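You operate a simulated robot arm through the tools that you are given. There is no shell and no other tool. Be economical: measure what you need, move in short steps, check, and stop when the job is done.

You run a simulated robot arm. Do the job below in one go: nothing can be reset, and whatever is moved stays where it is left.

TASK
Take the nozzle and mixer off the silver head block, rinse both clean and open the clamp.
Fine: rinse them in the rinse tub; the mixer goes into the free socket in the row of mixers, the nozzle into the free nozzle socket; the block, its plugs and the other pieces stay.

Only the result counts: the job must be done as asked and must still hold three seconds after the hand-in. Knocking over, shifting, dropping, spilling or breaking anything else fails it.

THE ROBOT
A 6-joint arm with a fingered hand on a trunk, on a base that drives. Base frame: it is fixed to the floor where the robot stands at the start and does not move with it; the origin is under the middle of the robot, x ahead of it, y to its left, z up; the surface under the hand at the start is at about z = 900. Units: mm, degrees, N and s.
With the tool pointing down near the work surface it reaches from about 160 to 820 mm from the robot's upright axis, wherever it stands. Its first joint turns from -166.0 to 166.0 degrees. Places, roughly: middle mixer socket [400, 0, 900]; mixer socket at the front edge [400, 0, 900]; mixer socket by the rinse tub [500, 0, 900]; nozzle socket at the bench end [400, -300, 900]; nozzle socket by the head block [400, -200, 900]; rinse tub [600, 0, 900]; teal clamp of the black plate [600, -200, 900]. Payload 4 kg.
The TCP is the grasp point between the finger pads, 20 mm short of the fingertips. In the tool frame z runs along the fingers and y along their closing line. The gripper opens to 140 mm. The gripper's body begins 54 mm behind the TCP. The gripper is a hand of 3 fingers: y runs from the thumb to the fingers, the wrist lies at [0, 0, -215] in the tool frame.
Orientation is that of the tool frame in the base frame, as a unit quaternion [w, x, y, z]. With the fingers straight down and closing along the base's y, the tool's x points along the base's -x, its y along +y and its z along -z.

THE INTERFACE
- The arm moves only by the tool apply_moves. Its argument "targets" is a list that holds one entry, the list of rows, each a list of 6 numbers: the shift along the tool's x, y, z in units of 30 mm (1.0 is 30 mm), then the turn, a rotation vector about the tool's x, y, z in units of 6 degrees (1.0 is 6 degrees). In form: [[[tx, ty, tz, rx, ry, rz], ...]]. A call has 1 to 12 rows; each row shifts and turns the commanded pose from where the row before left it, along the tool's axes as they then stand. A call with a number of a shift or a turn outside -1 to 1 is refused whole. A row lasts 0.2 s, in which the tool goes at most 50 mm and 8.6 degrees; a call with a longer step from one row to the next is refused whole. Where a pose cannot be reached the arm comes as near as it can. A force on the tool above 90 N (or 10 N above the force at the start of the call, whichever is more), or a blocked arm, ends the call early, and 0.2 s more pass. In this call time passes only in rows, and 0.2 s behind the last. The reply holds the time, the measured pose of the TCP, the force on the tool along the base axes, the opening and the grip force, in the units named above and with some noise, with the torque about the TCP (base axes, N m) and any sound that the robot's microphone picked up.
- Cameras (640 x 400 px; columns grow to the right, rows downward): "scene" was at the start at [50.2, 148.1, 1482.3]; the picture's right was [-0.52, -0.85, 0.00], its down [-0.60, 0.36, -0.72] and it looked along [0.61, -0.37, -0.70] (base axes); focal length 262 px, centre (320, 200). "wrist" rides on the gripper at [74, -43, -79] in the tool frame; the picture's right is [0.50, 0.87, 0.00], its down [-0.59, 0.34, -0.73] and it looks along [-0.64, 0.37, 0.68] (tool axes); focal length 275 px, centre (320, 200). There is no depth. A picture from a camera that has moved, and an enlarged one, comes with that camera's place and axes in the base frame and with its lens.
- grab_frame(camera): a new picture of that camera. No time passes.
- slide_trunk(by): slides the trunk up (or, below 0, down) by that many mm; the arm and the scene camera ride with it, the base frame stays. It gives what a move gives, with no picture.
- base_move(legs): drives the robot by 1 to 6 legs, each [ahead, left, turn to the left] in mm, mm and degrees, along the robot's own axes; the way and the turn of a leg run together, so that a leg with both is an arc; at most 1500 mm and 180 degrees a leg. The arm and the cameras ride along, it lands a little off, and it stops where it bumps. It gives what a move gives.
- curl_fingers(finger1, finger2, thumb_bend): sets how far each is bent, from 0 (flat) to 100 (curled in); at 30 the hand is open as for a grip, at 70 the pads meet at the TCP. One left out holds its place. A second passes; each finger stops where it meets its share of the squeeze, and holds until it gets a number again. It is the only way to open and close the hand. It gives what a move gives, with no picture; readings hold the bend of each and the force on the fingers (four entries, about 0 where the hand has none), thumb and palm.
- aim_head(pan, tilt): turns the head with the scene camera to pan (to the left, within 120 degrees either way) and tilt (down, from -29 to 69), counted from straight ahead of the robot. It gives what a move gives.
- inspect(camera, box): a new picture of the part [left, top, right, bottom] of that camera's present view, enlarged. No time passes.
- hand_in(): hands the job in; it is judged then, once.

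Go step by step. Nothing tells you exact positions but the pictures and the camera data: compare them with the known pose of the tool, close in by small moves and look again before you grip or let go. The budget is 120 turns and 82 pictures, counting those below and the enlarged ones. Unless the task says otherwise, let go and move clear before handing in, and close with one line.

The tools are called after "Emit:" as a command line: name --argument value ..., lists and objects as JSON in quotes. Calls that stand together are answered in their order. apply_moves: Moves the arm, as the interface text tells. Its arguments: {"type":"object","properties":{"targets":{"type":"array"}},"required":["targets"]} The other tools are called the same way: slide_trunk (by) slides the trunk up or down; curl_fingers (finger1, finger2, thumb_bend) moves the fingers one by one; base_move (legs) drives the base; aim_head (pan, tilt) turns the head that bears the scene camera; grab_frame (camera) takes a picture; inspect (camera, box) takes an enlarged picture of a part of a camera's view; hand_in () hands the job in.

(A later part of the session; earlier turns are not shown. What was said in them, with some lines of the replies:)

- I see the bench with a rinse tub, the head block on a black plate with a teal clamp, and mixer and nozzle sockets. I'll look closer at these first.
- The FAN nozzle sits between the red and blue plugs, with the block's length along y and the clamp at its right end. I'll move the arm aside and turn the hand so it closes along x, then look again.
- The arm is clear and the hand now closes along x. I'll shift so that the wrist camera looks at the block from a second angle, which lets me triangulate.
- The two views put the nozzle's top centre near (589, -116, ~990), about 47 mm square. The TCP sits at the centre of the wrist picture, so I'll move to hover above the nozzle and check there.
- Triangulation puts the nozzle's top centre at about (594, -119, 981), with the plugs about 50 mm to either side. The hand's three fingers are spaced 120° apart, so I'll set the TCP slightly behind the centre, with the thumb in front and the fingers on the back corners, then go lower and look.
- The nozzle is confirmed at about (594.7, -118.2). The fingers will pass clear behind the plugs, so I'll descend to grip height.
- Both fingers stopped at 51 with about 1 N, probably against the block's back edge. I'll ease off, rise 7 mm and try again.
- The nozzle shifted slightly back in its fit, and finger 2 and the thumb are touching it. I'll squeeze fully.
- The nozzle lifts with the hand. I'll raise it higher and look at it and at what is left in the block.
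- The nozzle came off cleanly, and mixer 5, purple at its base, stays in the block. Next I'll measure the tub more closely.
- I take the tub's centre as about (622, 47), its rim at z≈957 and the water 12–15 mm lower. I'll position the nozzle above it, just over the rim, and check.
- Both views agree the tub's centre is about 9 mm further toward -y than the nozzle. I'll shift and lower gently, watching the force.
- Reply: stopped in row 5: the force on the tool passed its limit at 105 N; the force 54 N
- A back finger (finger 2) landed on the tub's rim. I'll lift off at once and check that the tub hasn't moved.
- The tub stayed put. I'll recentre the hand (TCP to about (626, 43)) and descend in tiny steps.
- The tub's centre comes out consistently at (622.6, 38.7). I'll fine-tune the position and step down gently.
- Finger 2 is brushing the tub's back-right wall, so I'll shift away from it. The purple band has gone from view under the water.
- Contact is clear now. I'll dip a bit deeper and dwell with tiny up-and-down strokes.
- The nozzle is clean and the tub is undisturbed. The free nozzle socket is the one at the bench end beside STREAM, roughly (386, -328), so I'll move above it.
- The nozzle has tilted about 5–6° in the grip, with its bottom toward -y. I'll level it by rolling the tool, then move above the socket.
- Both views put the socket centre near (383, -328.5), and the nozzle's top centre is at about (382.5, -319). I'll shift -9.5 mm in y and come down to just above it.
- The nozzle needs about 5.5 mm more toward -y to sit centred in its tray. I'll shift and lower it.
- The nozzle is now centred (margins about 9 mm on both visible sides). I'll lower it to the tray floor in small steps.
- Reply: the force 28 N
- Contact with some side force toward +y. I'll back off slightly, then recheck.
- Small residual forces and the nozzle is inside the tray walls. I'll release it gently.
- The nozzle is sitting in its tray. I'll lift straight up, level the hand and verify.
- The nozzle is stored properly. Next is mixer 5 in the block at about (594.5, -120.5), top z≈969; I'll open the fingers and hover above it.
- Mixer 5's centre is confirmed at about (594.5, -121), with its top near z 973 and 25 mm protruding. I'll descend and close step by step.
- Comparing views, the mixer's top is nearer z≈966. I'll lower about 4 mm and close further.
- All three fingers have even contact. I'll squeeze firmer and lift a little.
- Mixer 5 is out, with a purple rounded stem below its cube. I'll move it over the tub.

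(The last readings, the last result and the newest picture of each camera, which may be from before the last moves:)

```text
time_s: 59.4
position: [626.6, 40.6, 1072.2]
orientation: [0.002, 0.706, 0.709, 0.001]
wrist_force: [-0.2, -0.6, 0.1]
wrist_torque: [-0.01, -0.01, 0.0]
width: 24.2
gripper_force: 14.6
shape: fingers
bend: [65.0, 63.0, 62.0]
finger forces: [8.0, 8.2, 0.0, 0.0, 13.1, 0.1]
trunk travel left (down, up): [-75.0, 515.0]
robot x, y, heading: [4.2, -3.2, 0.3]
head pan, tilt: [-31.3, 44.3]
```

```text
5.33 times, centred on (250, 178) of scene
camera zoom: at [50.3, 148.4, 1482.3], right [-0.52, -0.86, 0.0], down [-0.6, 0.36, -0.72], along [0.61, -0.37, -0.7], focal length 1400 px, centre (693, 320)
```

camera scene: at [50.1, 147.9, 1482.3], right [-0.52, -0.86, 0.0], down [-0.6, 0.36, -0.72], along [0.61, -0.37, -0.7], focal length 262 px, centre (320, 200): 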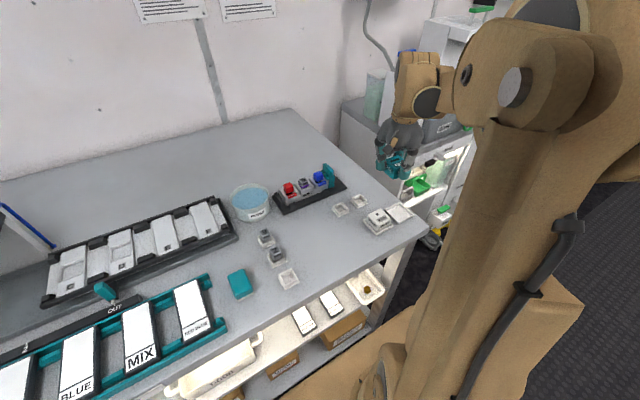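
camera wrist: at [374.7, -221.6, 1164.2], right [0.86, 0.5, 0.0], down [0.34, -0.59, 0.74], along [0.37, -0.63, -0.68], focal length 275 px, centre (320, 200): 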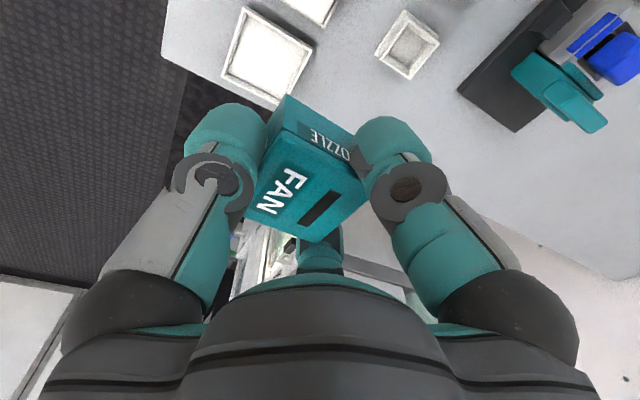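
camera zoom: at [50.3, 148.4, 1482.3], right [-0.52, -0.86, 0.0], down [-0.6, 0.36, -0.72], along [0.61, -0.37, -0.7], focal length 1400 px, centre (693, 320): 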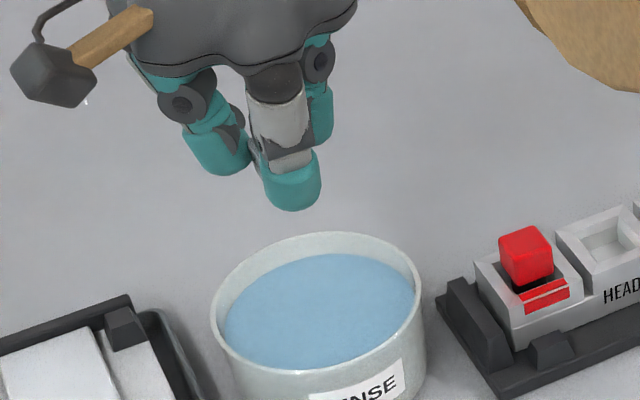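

The mixer is clean too. The free mixer socket is at the front edge, about (360, 50), in line with mixers 9 and 2; I'll move above it.

Emit:
apply_moves --targets '[[[0.035, -0.87, 0, 0, 0, 0], [0.035, -0.87, 0, 0, 0, 0], [0.035, -0.87, 0, 0, 0, 0], [0.035, -0.87, 0, 0, 0, 0], [0.035, -0.87, 0, 0, 0, 0], [0.035, -0.87, 0, 0, 0, 0], [0.035, -0.87, 0, 0, 0, 0], [0.035, -0.87, 0, 0, 0, 0], [0.035, -0.87, 0, 0, 0, 0], [0.035, -0.87, 0, 0, 0, 0]]]'

Emit:
inspect --camera "wrist" --box '[120, 0, 520, 280]'

Emit:
inspect --camera "scene" --box '[210, 180, 330, 310]'

```text
time_s: 61.5
position: [364.1, 49.6, 1070.4]
orientation: [0.002, 0.705, 0.71, 0.003]
wrist_force: [0.1, -0.1, -0.6]
wrist_torque: [0.01, -0.02, 0.01]
width: 24.3
gripper_force: 14.3
shape: fingers
bend: [65.0, 63.0, 62.0]
finger forces: [7.9, 8.4, 0.1, 0.1, 13.0, 0.1]
trunk travel left (down, up): [-75.0, 515.0]
robot x, y, heading: [1.3, 2.2, -0.1]
head pan, tilt: [-31.3, 44.3]
```

```text
1.43 times, centred on (320, 140) of wrist
camera zoom: at [319.8, 123.5, 1151.0], right [0.86, 0.5, 0.0], down [0.34, -0.59, 0.74], along [0.37, -0.63, -0.68], focal length 393 px, centre (320, 286)
```

zoom: 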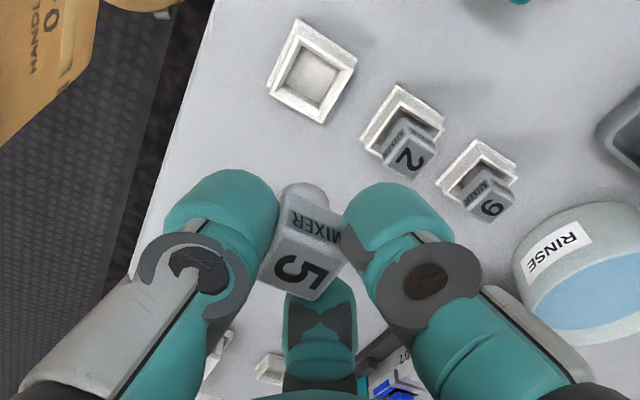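

```text
3.08 times, centred on (270, 245) of scene
camera zoom: at [49.5, 148.3, 1482.3], right [-0.52, -0.85, 0.0], down [-0.6, 0.36, -0.72], along [0.61, -0.37, -0.7], focal length 807 px, centre (474, 62)
```

zoom: 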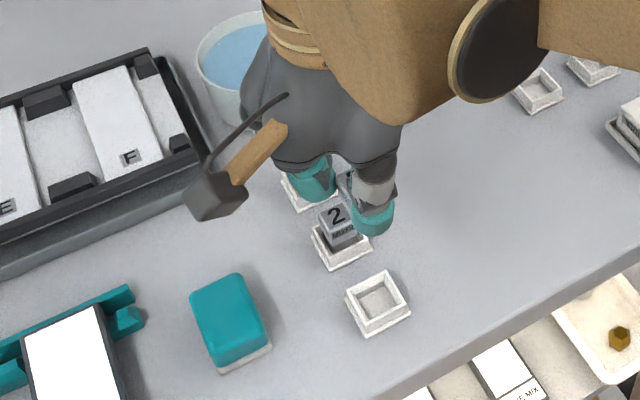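

The socket centre is about (356.4, 52.2). I'll align (y +3.5) and go lower for a closer check.

Emit:
apply_moves --targets '[[[0.12, -0.02, 0.5, 0, 0, 0], [0, 0, 0.9, 0, 0, 0], [0, 0, 0.9, 0, 0, 0], [0, 0, 0.5, 0, 0, 0]]]'

Emit:
inspect --camera "wrist" --box '[200, 0, 440, 260]'

Emit:
inspect --camera "scene" --box '[240, 210, 320, 300]'

```text
time_s: 62.5
position: [363.8, 53.3, 987.6]
orientation: [0.002, 0.706, 0.708, 0.002]
wrist_force: [0.2, 0.2, 0.0]
wrist_torque: [-0.02, 0.02, 0.03]
width: 23.9
gripper_force: 14.4
shape: fingers
bend: [65.0, 63.0, 62.0]
finger forces: [8.0, 8.5, 0.1, 0.1, 12.9, 0.0]
trunk travel left (down, up): [-75.0, 515.0]
robot x, y, heading: [-0.4, 0.3, 0.1]
head pan, tilt: [-31.3, 44.3]
```

```text
1.54 times, centred on (320, 130) of wrist
camera zoom: at [320.1, 127.4, 1067.3], right [0.86, 0.5, 0.0], down [0.34, -0.59, 0.74], along [0.37, -0.63, -0.68], focal length 424 px, centre (320, 308)
```

zoom: 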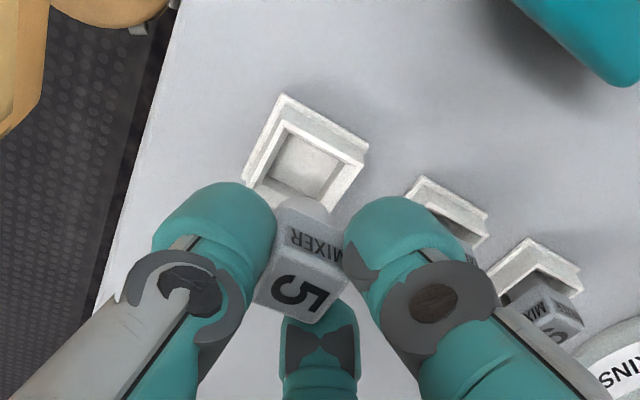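

```text
4.44 times, centred on (280, 255) of scene
camera zoom: at [50.4, 148.4, 1482.3], right [-0.52, -0.86, 0.0], down [-0.6, 0.36, -0.72], along [0.61, -0.37, -0.7], focal length 1166 px, centre (498, -44)
```

zoom: 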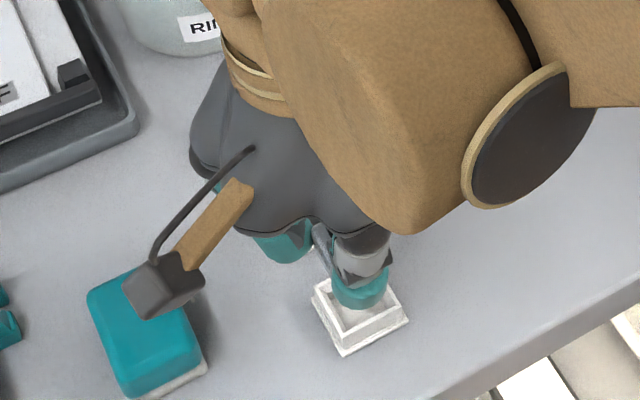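

Emit:
inspect --camera "wrist" --box '[260, 50, 360, 150]'

```text
4.00 times, centred on (310, 100) of wrist
camera zoom: at [320.1, 127.4, 1067.3], right [0.86, 0.5, 0.0], down [0.34, -0.59, 0.74], along [0.37, -0.63, -0.68], focal length 1101 px, centre (360, 600)
```

zoom: 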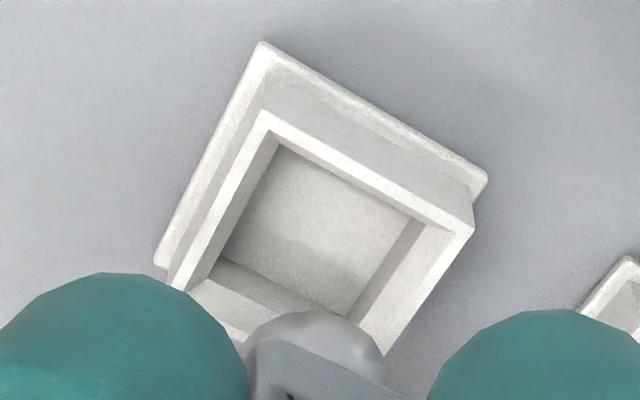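

The socket centre refines to (358, 49) with its rim at z≈911, and the mixer is at about (357.2, 50.3). I'll make a small correction and lower to just above the rim.

Emit:
apply_moves --targets '[[[-0.04, 0.03, 0.4, 0, 0, 0], [0, 0, 0.3, 0, 0, 0]]]'

Emit:
inspect --camera "wrist" --box '[260, 70, 360, 170]'

Emit:
inspect --camera "scene" --box '[260, 240, 320, 300]'

```text
time_s: 63.1
position: [365.2, 51.4, 967.2]
orientation: [0.003, 0.705, 0.709, 0.002]
wrist_force: [0.1, 0.4, 0.0]
wrist_torque: [0.01, 0.0, -0.02]
width: 24.2
gripper_force: 14.4
shape: fingers
bend: [65.0, 63.0, 62.0]
finger forces: [8.0, 8.5, 0.0, 0.0, 13.0, 0.0]
trunk travel left (down, up): [-75.0, 515.0]
robot x, y, heading: [-2.8, 1.0, 0.3]
head pan, tilt: [-31.3, 44.3]
```

```text
4.00 times, centred on (310, 120) of wrist
camera zoom: at [322.0, 126.4, 1046.3], right [0.86, 0.5, 0.0], down [0.34, -0.59, 0.74], along [0.37, -0.63, -0.68], focal length 1101 px, centre (360, 520)
```

zoom: 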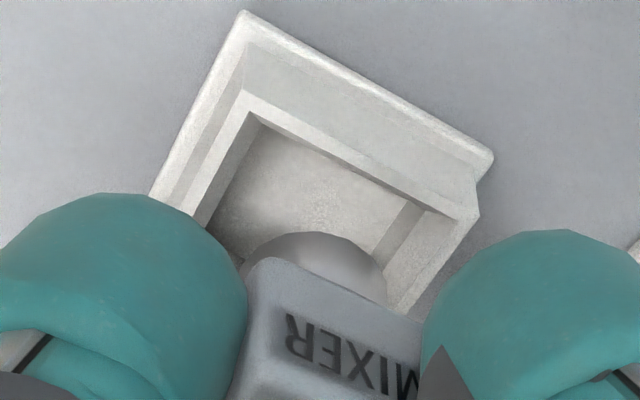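

```text
6.67 times, centred on (290, 270) of scene
camera zoom: at [50.4, 148.4, 1482.2], right [-0.52, -0.86, 0.0], down [-0.6, 0.36, -0.72], along [0.61, -0.37, -0.7], focal length 1749 px, centre (520, -267)
```

zoom: 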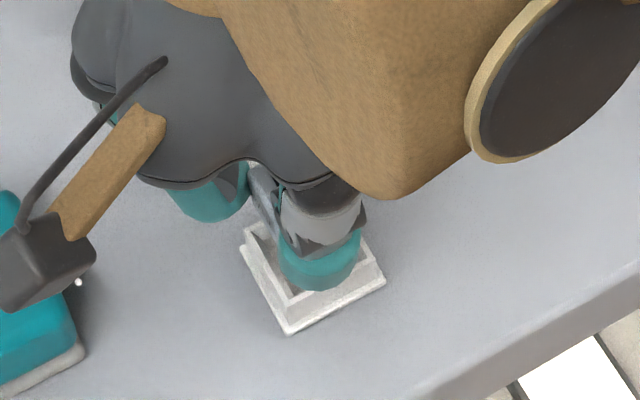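

Alignment is good to within about 1–2 mm. I'll lower in small steps until contact.

Emit:
apply_moves --targets '[[[0, 0, 0.25, 0, 0, 0]]]'

Emit:
apply_moves --targets '[[[0, 0, 0.2, 0, 0, 0]]]'

Emit:
inspect --camera "wrist" --box '[260, 80, 360, 180]'

```text
time_s: 63.5
position: [366.7, 51.4, 957.4]
orientation: [0.002, 0.705, 0.709, 0.002]
wrist_force: [-0.2, 0.2, -0.5]
wrist_torque: [-0.01, -0.03, -0.02]
width: 23.8
gripper_force: 14.7
shape: fingers
bend: [65.0, 63.0, 62.0]
finger forces: [8.0, 8.6, 0.0, 0.1, 12.8, 0.0]
trunk travel left (down, up): [-75.0, 515.0]
robot x, y, heading: [-0.2, -2.6, 0.1]
head pan, tilt: [-31.3, 44.3]
```

```text
time_s: 64.0
position: [366.9, 51.1, 953.7]
orientation: [0.003, 0.705, 0.709, 0.001]
wrist_force: [0.7, 0.4, -0.1]
wrist_torque: [0.04, -0.01, -0.01]
width: 24.1
gripper_force: 14.8
shape: fingers
bend: [65.0, 63.0, 62.0]
finger forces: [8.1, 8.6, 0.0, 0.0, 12.9, 0.1]
trunk travel left (down, up): [-75.0, 515.0]
robot x, y, heading: [0.8, 1.1, 0.0]
head pan, tilt: [-31.3, 44.3]
```

```text
4.00 times, centred on (310, 130) of wrist
camera zoom: at [322.1, 125.5, 1032.4], right [0.86, 0.5, 0.0], down [0.34, -0.59, 0.74], along [0.37, -0.63, -0.68], focal length 1101 px, centre (360, 480)
```

zoom: 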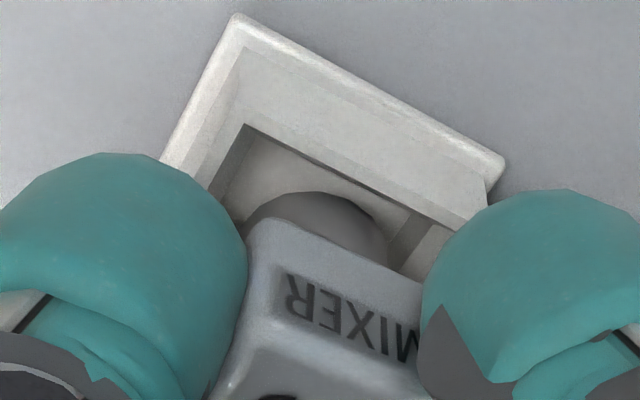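

Emit:
apply_moves --targets '[[[0, 0, 0.15, 0, 0, 0]]]'

Emit:
apply_moves --targets '[[[0, 0, 0.15, 0, 0, 0]]]'

Emit:
inspect --camera "wrist" --box '[260, 80, 360, 180]'

```text
time_s: 64.3
position: [366.5, 51.2, 948.7]
orientation: [0.001, 0.706, 0.709, 0.003]
wrist_force: [-0.6, 1.1, -1.3]
wrist_torque: [0.0, -0.01, -0.01]
width: 23.9
gripper_force: 15.3
shape: fingers
bend: [65.0, 63.0, 62.0]
finger forces: [8.1, 8.6, 0.1, 0.1, 12.8, 0.1]
trunk travel left (down, up): [-75.0, 515.0]
robot x, y, heading: [-0.9, -3.7, 0.1]
head pan, tilt: [-31.3, 44.3]
```

```text
time_s: 64.8
position: [365.8, 51.0, 945.9]
orientation: [0.002, 0.705, 0.709, 0.002]
wrist_force: [1.8, -1.8, 22.0]
wrist_torque: [-0.09, 0.08, 0.07]
width: 23.0
gripper_force: 19.2
shape: fingers
bend: [65.0, 63.0, 62.0]
finger forces: [9.9, 12.9, 0.0, 0.0, 16.4, 0.1]
trunk travel left (down, up): [-75.0, 515.0]
robot x, y, heading: [0.6, 0.2, 0.4]
head pan, tilt: [-31.3, 44.3]
```

```text
4.00 times, centred on (310, 130) of wrist
camera zoom: at [321.9, 125.5, 1024.7], right [0.86, 0.5, 0.0], down [0.34, -0.59, 0.74], along [0.37, -0.63, -0.68], focal length 1101 px, centre (360, 480)
```

zoom: 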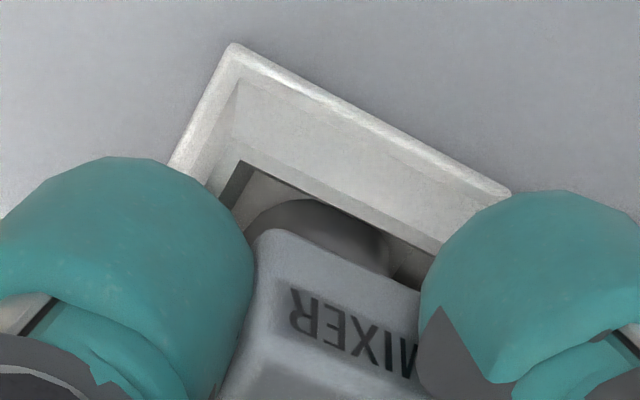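

I have contact at TCP z≈946 (22 N), which fits the stem resting on the socket floor. I'll relieve the load slightly and release gently.

Emit:
apply_moves --targets '[[[0, 0, -0.06, 0, 0, 0]]]'

Emit:
curl_fingers --finger1 62 --finger2 60 --thumb_bend 59

Emit:
inspect --camera "wrist" --box '[240, 80, 380, 220]'

```text
time_s: 65.2
position: [366.8, 51.8, 946.2]
orientation: [0.002, 0.705, 0.709, 0.001]
wrist_force: [-1.3, -0.5, 3.6]
wrist_torque: [0.0, 0.08, -0.01]
width: 23.1
gripper_force: 16.3
shape: fingers
bend: [65.0, 63.0, 62.0]
finger forces: [7.8, 9.9, 0.0, 0.0, 15.2, 0.1]
trunk travel left (down, up): [-75.0, 515.0]
robot x, y, heading: [-3.0, 0.5, 0.1]
head pan, tilt: [-31.3, 44.3]
```

```text
time_s: 66.2
position: [366.5, 50.6, 946.6]
orientation: [0.002, 0.705, 0.709, 0.001]
wrist_force: [-0.3, 0.1, 1.2]
wrist_torque: [0.01, 0.03, -0.03]
width: 30.3
gripper_force: 0.1
shape: fingers
bend: [62.0, 60.0, 59.0]
finger forces: [0.1, 0.0, 0.0, 0.0, 0.0, 0.0]
trunk travel left (down, up): [-75.0, 515.0]
robot x, y, heading: [1.3, 1.0, 0.2]
head pan, tilt: [-31.3, 44.3]
```

```text
2.86 times, centred on (310, 150) of wrist
camera zoom: at [322.9, 125.5, 1025.7], right [0.86, 0.5, 0.0], down [0.34, -0.59, 0.74], along [0.37, -0.63, -0.68], focal length 786 px, centre (349, 343)
```

zoom: 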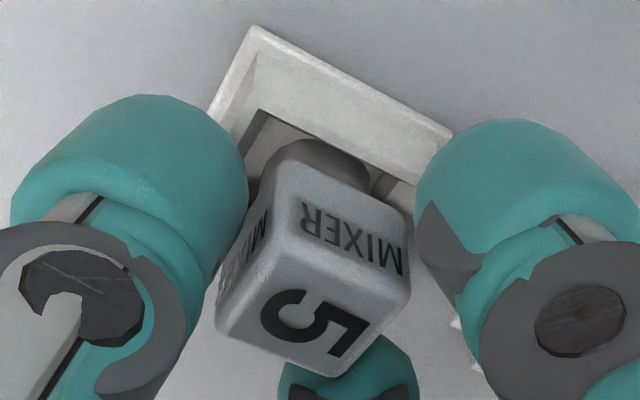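

Emit:
curl_fingers --finger1 52 --finger2 52 --thumb_bend 50

Emit:
apply_moves --targets '[[[0, 0, -0.3, 0, 0, 0], [0, 0, -0.6, 0, 0, 0], [0, 0, -0.9, 0, 0, 0], [0, 0, -0.9, 0, 0, 0], [0, 0, -0.9, 0, 0, 0], [-0.8, 0.6, 0, 0, 0, 0], [-0.9, 0.6, 0, 0, 0, 0], [-0.9, 0.6, 0, 0, 0, 0], [-0.9, 0.6, 0, 0, 0, 0], [-0.9, 0.6, 0, 0, 0, 0]]]'

Emit:
inspect --camera "scene" --box '[235, 215, 315, 300]'

Emit:
inspect --camera "scene" --box '[270, 145, 360, 215]'

```text
time_s: 67.2
position: [367.4, 51.5, 946.6]
orientation: [0.002, 0.705, 0.709, 0.002]
wrist_force: [-0.4, 0.3, 0.6]
wrist_torque: [-0.01, 0.02, 0.0]
width: 60.0
gripper_force: 0.1
shape: fingers
bend: [52.0, 52.0, 50.0]
finger forces: [0.1, 0.1, 0.1, 0.0, 0.0, 0.1]
trunk travel left (down, up): [-75.0, 515.0]
robot x, y, heading: [0.4, -2.1, -0.0]
head pan, tilt: [-31.3, 44.3]
```

```text
time_s: 69.3
position: [458.3, -81.0, 1055.8]
orientation: [0.002, 0.705, 0.709, 0.002]
wrist_force: [0.0, -0.4, 0.7]
wrist_torque: [-0.01, -0.02, 0.0]
width: 60.5
gripper_force: 0.1
shape: fingers
bend: [52.0, 52.0, 50.0]
finger forces: [0.0, 0.0, 0.0, 0.0, 0.0, 0.1]
trunk travel left (down, up): [-75.0, 515.0]
robot x, y, heading: [1.9, -0.4, 0.3]
head pan, tilt: [-31.3, 44.3]
```

```text
4.71 times, centred on (275, 258) of scene
camera zoom: at [50.6, 148.0, 1482.3], right [-0.52, -0.86, 0.0], down [-0.6, 0.36, -0.72], along [0.61, -0.37, -0.7], focal length 1235 px, centre (532, -71)
```

zoom: 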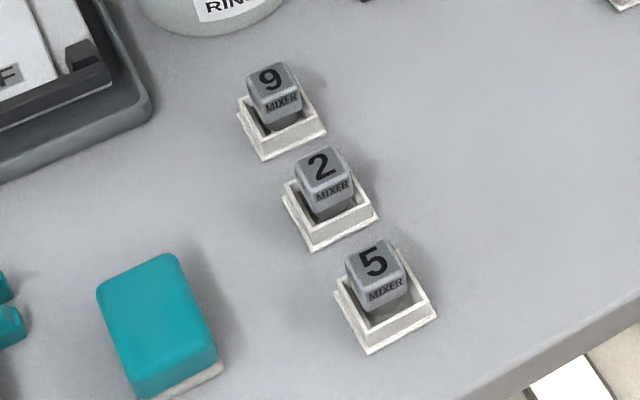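

```text
5.71 times, centred on (315, 180) of scene
camera zoom: at [50.6, 148.0, 1482.3], right [-0.52, -0.86, 0.0], down [-0.6, 0.36, -0.72], along [0.61, -0.37, -0.7], focal length 1500 px, centre (349, 314)
```

zoom: 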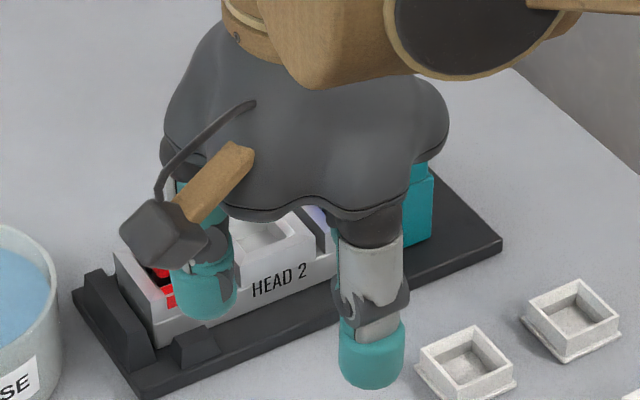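

Mixer 5 is seated like its neighbours. Now the clamp; I'm low on pictures, so I'll move the hand near it and look carefully.

Emit:
apply_moves --targets '[[[-0.5, 1, 0, 0, 0, 0], [-0.5, 1, 0, 0, 0, 0], [-0.5, 1, 0, 0, 0, 0], [-0.5, 1, 0, 0, 0, 0]]]'

Emit:
inspect --camera "wrist" --box '[200, 40, 440, 240]'

```text
time_s: 70.3
position: [578.9, -136.8, 1055.2]
orientation: [0.002, 0.706, 0.708, 0.001]
wrist_force: [-0.5, 0.0, -0.1]
wrist_torque: [0.03, 0.02, 0.01]
width: 60.5
gripper_force: 0.1
shape: fingers
bend: [52.0, 52.0, 50.0]
finger forces: [0.0, 0.0, 0.0, 0.0, 0.0, 0.0]
trunk travel left (down, up): [-75.0, 515.0]
robot x, y, heading: [0.9, 0.2, 0.3]
head pan, tilt: [-31.3, 44.3]
```

```text
2.00 times, centred on (320, 140) of wrist
camera zoom: at [533.6, -63.6, 1134.9], right [0.86, 0.5, 0.0], down [0.34, -0.59, 0.74], along [0.37, -0.63, -0.68], focal length 551 px, centre (320, 320)
```

zoom: 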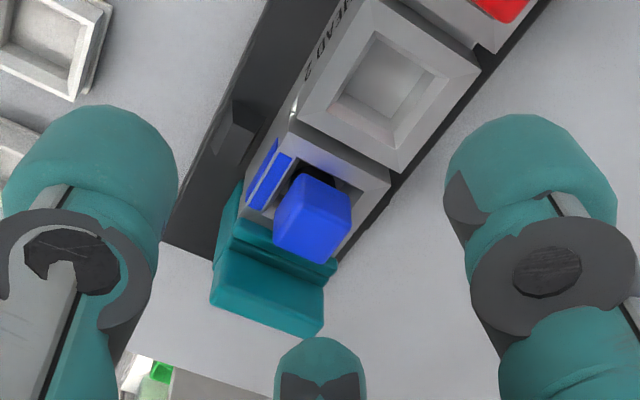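

The lever plate spans x≈573–621 and y≈-204…-213 with its top at z≈983, and the jaw on its +y side rests on the block end. It should swing outward (-y). I'll use finger 2 alone as a pusher at the lever's back end, turning the hand 30° so the finger points to -y.

Emit:
curl_fingers --finger1 68 --finger2 30 --thumb_bend 68

Emit:
apply_moves --targets '[[[0, 0, 0, 0, 0, 1], [0, 0, 0, 0, 0, 1], [0, 0, 0, 0, 0, 1], [0, 0, 0, 0, 0, 1], [0, 0, 0, 0, 0, 1], [0.82, 0.33, 0, 0, 0, 0], [0.82, 0.33, 0, 0, 0, 0], [0, 0, 0.6, 0, 0, 0], [0, 0, 0.5, 0, 0, 0]]]'

Emit:
inspect --camera "scene" --box '[270, 140, 370, 210]'

```text
time_s: 71.3
position: [576.7, -137.6, 1056.0]
orientation: [0.002, 0.705, 0.709, 0.002]
wrist_force: [-0.5, 0.2, 0.2]
wrist_torque: [0.0, -0.02, 0.01]
width: 7.9
gripper_force: 0.0
shape: fingers
bend: [68.0, 30.0, 68.0]
finger forces: [0.0, 0.0, 0.0, 0.0, 0.1, 0.0]
trunk travel left (down, up): [-75.0, 515.0]
robot x, y, heading: [1.1, 0.3, 0.1]
head pan, tilt: [-31.3, 44.3]
```

```text
time_s: 73.3
position: [619.0, -105.9, 1020.8]
orientation: [0.001, 0.865, 0.502, 0.002]
wrist_force: [0.0, 0.6, -0.5]
wrist_torque: [0.01, 0.04, 0.04]
width: 7.8
gripper_force: 0.2
shape: fingers
bend: [68.0, 30.0, 68.0]
finger forces: [0.1, 0.1, 0.1, 0.1, 0.1, 0.0]
trunk travel left (down, up): [-75.0, 515.0]
robot x, y, heading: [1.7, 3.8, -0.0]
head pan, tilt: [-31.3, 44.3]
```

```text
5.71 times, centred on (320, 175) of scene
camera zoom: at [50.6, 148.2, 1482.3], right [-0.52, -0.86, 0.0], down [-0.6, 0.36, -0.72], along [0.61, -0.37, -0.7], focal length 1500 px, centre (320, 343)
```

zoom: 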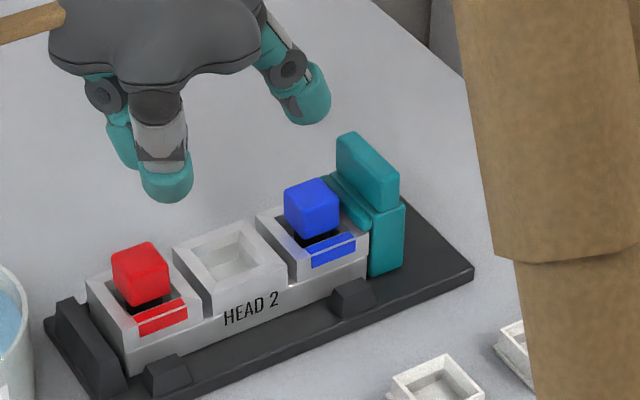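

The finger is placed well. I'll open the other two fingers outward, clear of both plugs, and then lower to push height.

Emit:
curl_fingers --finger1 30 --finger2 30 --thumb_bend 30

Emit:
apply_moves --targets '[[[0, 0, 0.5, 0, 0, 0], [0, 0, 0.3, 0, 0, 0], [0, 0, 0.2, 0, 0, 0], [0, 0, 0.15, 0, 0, 0]]]'

```text
time_s: 74.3
position: [619.0, -107.5, 1021.6]
orientation: [0.002, 0.865, 0.502, 0.001]
wrist_force: [0.1, 0.1, -0.1]
wrist_torque: [0.01, -0.03, -0.01]
width: 124.2
gripper_force: 0.1
shape: fingers
bend: [30.0, 30.0, 30.0]
finger forces: [0.0, 0.0, 0.0, 0.0, 0.1, 0.0]
trunk travel left (down, up): [-75.0, 515.0]
robot x, y, heading: [-0.5, -4.3, 0.1]
head pan, tilt: [-31.3, 44.3]
```

```text
time_s: 75.3
position: [619.8, -105.4, 988.0]
orientation: [0.001, 0.864, 0.503, 0.002]
wrist_force: [0.4, -0.3, -0.1]
wrist_torque: [-0.01, 0.0, -0.03]
width: 124.0
gripper_force: 0.1
shape: fingers
bend: [30.0, 30.0, 30.0]
finger forces: [0.1, 0.0, 0.0, 0.1, 0.0, 0.0]
trunk travel left (down, up): [-75.0, 515.0]
robot x, y, heading: [-1.2, -1.2, 0.2]
head pan, tilt: [-31.3, 44.3]
```

Emit:
apply_moves --targets '[[[-0.115, 0.067, 0, 0, 0, 0], [-0.115, 0.067, 0, 0, 0, 0], [-0.115, 0.067, 0, 0, 0, 0]]]'

Emit:
apply_moves --targets '[[[-0.115, 0.067, 0, 0, 0, 0], [-0.115, 0.067, 0, 0, 0, 0]]]'

```text
time_s: 76.2
position: [619.7, -117.4, 987.2]
orientation: [0.002, 0.865, 0.502, 0.003]
wrist_force: [0.0, -0.4, -0.5]
wrist_torque: [0.0, 0.02, 0.0]
width: 124.2
gripper_force: 0.0
shape: fingers
bend: [30.0, 30.0, 30.0]
finger forces: [0.1, 0.0, 0.0, 0.0, 0.0, 0.1]
trunk travel left (down, up): [-75.0, 515.0]
robot x, y, heading: [-1.9, 2.0, 0.0]
head pan, tilt: [-31.3, 44.3]
```

```text
time_s: 76.8
position: [617.8, -125.8, 988.5]
orientation: [0.001, 0.865, 0.503, 0.002]
wrist_force: [-0.5, 1.0, 0.1]
wrist_torque: [0.0, 0.02, 0.04]
width: 124.2
gripper_force: 0.2
shape: fingers
bend: [30.0, 31.0, 30.0]
finger forces: [0.0, 0.6, 0.0, 0.1, 0.0, 0.0]
trunk travel left (down, up): [-75.0, 515.0]
robot x, y, heading: [0.6, 1.7, -0.1]
head pan, tilt: [-31.3, 44.3]
```

Finger 2 has just touched the lever. I'll continue pushing gently.

Emit:
apply_moves --targets '[[[-0.115, 0.067, 0, 0, 0, 0], [-0.115, 0.067, 0, 0, 0, 0]]]'

Emit:
apply_moves --targets '[[[-0.115, 0.067, 0, 0, 0, 0], [-0.115, 0.067, 0, 0, 0, 0]]]'

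Emit:
inspect --camera "scene" --box '[270, 140, 370, 210]'

```text
time_s: 77.3
position: [619.7, -134.4, 986.0]
orientation: [0.002, 0.865, 0.502, 0.002]
wrist_force: [-0.2, 0.2, 0.1]
wrist_torque: [0.0, 0.01, 0.04]
width: 124.3
gripper_force: 0.0
shape: fingers
bend: [30.0, 30.0, 30.0]
finger forces: [0.1, 0.1, 0.0, 0.0, 0.1, 0.1]
trunk travel left (down, up): [-75.0, 515.0]
robot x, y, heading: [-3.9, 3.8, -0.0]
head pan, tilt: [-31.3, 44.3]
```

```text
time_s: 78.0
position: [619.7, -139.6, 988.3]
orientation: [0.002, 0.864, 0.503, 0.001]
wrist_force: [0.7, 4.2, 1.8]
wrist_torque: [-0.07, -0.04, 0.02]
width: 124.2
gripper_force: 2.8
shape: fingers
bend: [30.0, 32.0, 30.0]
finger forces: [0.0, 5.2, 0.0, 0.0, 0.0, 0.1]
trunk travel left (down, up): [-75.0, 515.0]
robot x, y, heading: [3.6, 2.6, 0.1]
head pan, tilt: [-31.3, 44.3]
```

```text
5.71 times, centred on (320, 175) of scene
camera zoom: at [50.1, 149.2, 1482.2], right [-0.52, -0.86, 0.0], down [-0.6, 0.36, -0.72], along [0.61, -0.37, -0.7], focal length 1500 px, centre (320, 343)
```

zoom: 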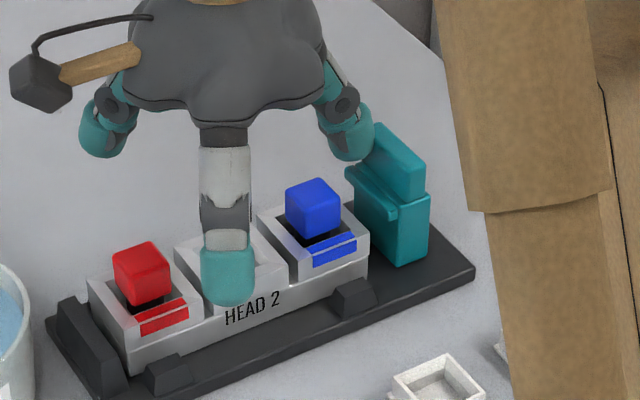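

The whole clamp slid outward about 14 mm along its plate and its jaw is now off the block, so this is a sliding clamp. I'll nudge a little further to see whether it has reached its stop.

Emit:
apply_moves --targets '[[[-0.07, 0.04, 0, 0, 0, 0]]]'

Emit:
apply_moves --targets '[[[-0.06, 0.035, 0, 0, 0, 0]]]'

```text
time_s: 78.3
position: [620.3, -141.4, 987.6]
orientation: [0.002, 0.865, 0.502, 0.003]
wrist_force: [-0.1, 6.7, 1.0]
wrist_torque: [-0.1, 0.03, -0.01]
width: 124.0
gripper_force: 3.8
shape: fingers
bend: [30.0, 33.0, 30.0]
finger forces: [0.0, 7.0, 0.0, 0.0, 0.0, 0.0]
trunk travel left (down, up): [-75.0, 515.0]
robot x, y, heading: [-2.3, 1.0, -0.1]
head pan, tilt: [-31.3, 44.3]
```

```text
time_s: 78.8
position: [620.5, -145.3, 987.6]
orientation: [0.001, 0.865, 0.502, 0.002]
wrist_force: [-0.5, 7.7, 1.7]
wrist_torque: [-0.12, 0.03, -0.08]
width: 123.8
gripper_force: 4.0
shape: fingers
bend: [30.0, 34.0, 30.0]
finger forces: [0.0, 8.4, 0.1, 0.1, 0.1, 0.1]
trunk travel left (down, up): [-75.0, 515.0]
robot x, y, heading: [-2.6, 1.7, 0.0]
head pan, tilt: [-31.3, 44.3]
```

The force rises steadily while the finger just flexes, so the clamp is at its stop. I'll back off, rise clear and check.

Emit:
apply_moves --targets '[[[0.2, -0.115, 0, 0, 0, 0], [0.1, -0.058, 0, 0, 0, 0], [0, 0, -0.5, 0, 0, 0], [0, 0, -0.9, 0, 0, 0], [0, 0, -0.9, 0, 0, 0], [0, 0, -0.9, 0, 0, 0], [-0.5, -0.9, 0, 0, 0, 0], [-0.5, -0.9, 0, 0, 0, 0], [-0.5, -0.9, 0, 0, 0, 0], [-0.5, -0.9, 0, 0, 0, 0]]]'

Emit:
inspect --camera "scene" --box '[220, 150, 420, 290]'

```text
time_s: 81.0
position: [495.6, -133.7, 1084.0]
orientation: [0.002, 0.865, 0.502, 0.003]
wrist_force: [0.2, 0.5, -0.1]
wrist_torque: [0.0, 0.01, 0.05]
width: 124.2
gripper_force: 0.1
shape: fingers
bend: [30.0, 30.0, 30.0]
finger forces: [0.1, 0.0, 0.0, 0.0, 0.0, 0.1]
trunk travel left (down, up): [-75.0, 515.0]
robot x, y, heading: [2.8, 1.0, 0.1]
head pan, tilt: [-31.3, 44.3]
```

```text
2.86 times, centred on (320, 220) of scene
camera zoom: at [49.6, 148.4, 1482.3], right [-0.52, -0.86, 0.0], down [-0.6, 0.36, -0.72], along [0.61, -0.37, -0.7], focal length 750 px, centre (320, 143)
```

zoom: 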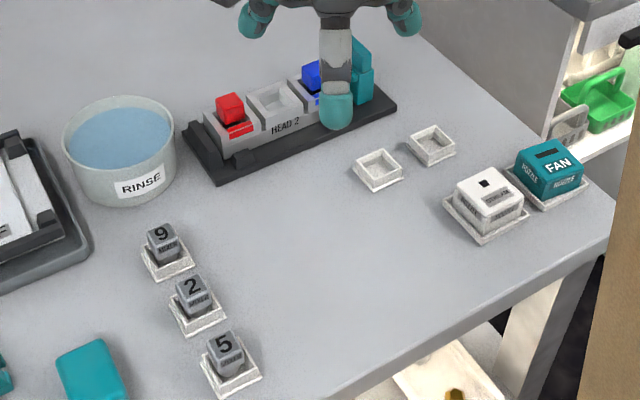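

Everything looks in place. I'll move the hand aside for one last check of the clamp.

Emit:
apply_moves --targets '[[[0.866, -0.5, 0, 0, 0, 0], [0.866, -0.5, 0, 0, 0, 0], [0.866, -0.5, 0, 0, 0, 0], [0.866, -0.5, 0, 0, 0, 0], [0.866, -0.5, 0, 0, 0, 0]]]'

Emit:
inspect --camera "scene" --box '[270, 140, 370, 210]'

```text
time_s: 82.2
position: [494.7, 16.2, 1084.4]
orientation: [0.002, 0.865, 0.502, 0.002]
wrist_force: [0.2, 0.3, -0.1]
wrist_torque: [0.01, 0.0, 0.01]
width: 124.3
gripper_force: 0.0
shape: fingers
bend: [30.0, 30.0, 30.0]
finger forces: [0.0, 0.0, 0.1, 0.0, 0.0, 0.0]
trunk travel left (down, up): [-75.0, 515.0]
robot x, y, heading: [-0.1, 0.0, 0.1]
head pan, tilt: [-31.3, 44.3]
```

```text
5.71 times, centred on (320, 175) of scene
camera zoom: at [50.3, 148.6, 1482.2], right [-0.52, -0.86, 0.0], down [-0.6, 0.36, -0.72], along [0.61, -0.37, -0.7], focal length 1500 px, centre (320, 343)
```

zoom: 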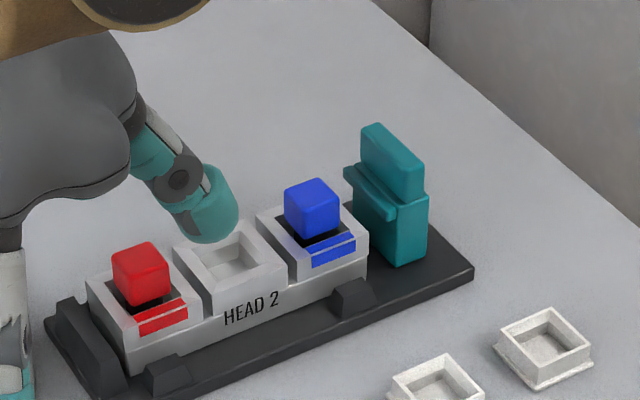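

The clamp's jaw now clearly stands off the block end. Plugs, block and plate are unmoved, both parts are clean and in their sockets, and the hand is clear, so I'm handing in.

Emit:
hand_in

```text
The job is handed in.
```

The job is handed in: the FAN nozzle and mixer 5 came off the head block, were rinsed clean and put in their free sockets, and the clamp is slid open to its stop. While I was rinsing the nozzle, one finger bumped the tub's rim (about 105 N). The tub looked unmoved in the pictures afterward, and I saw no spill.
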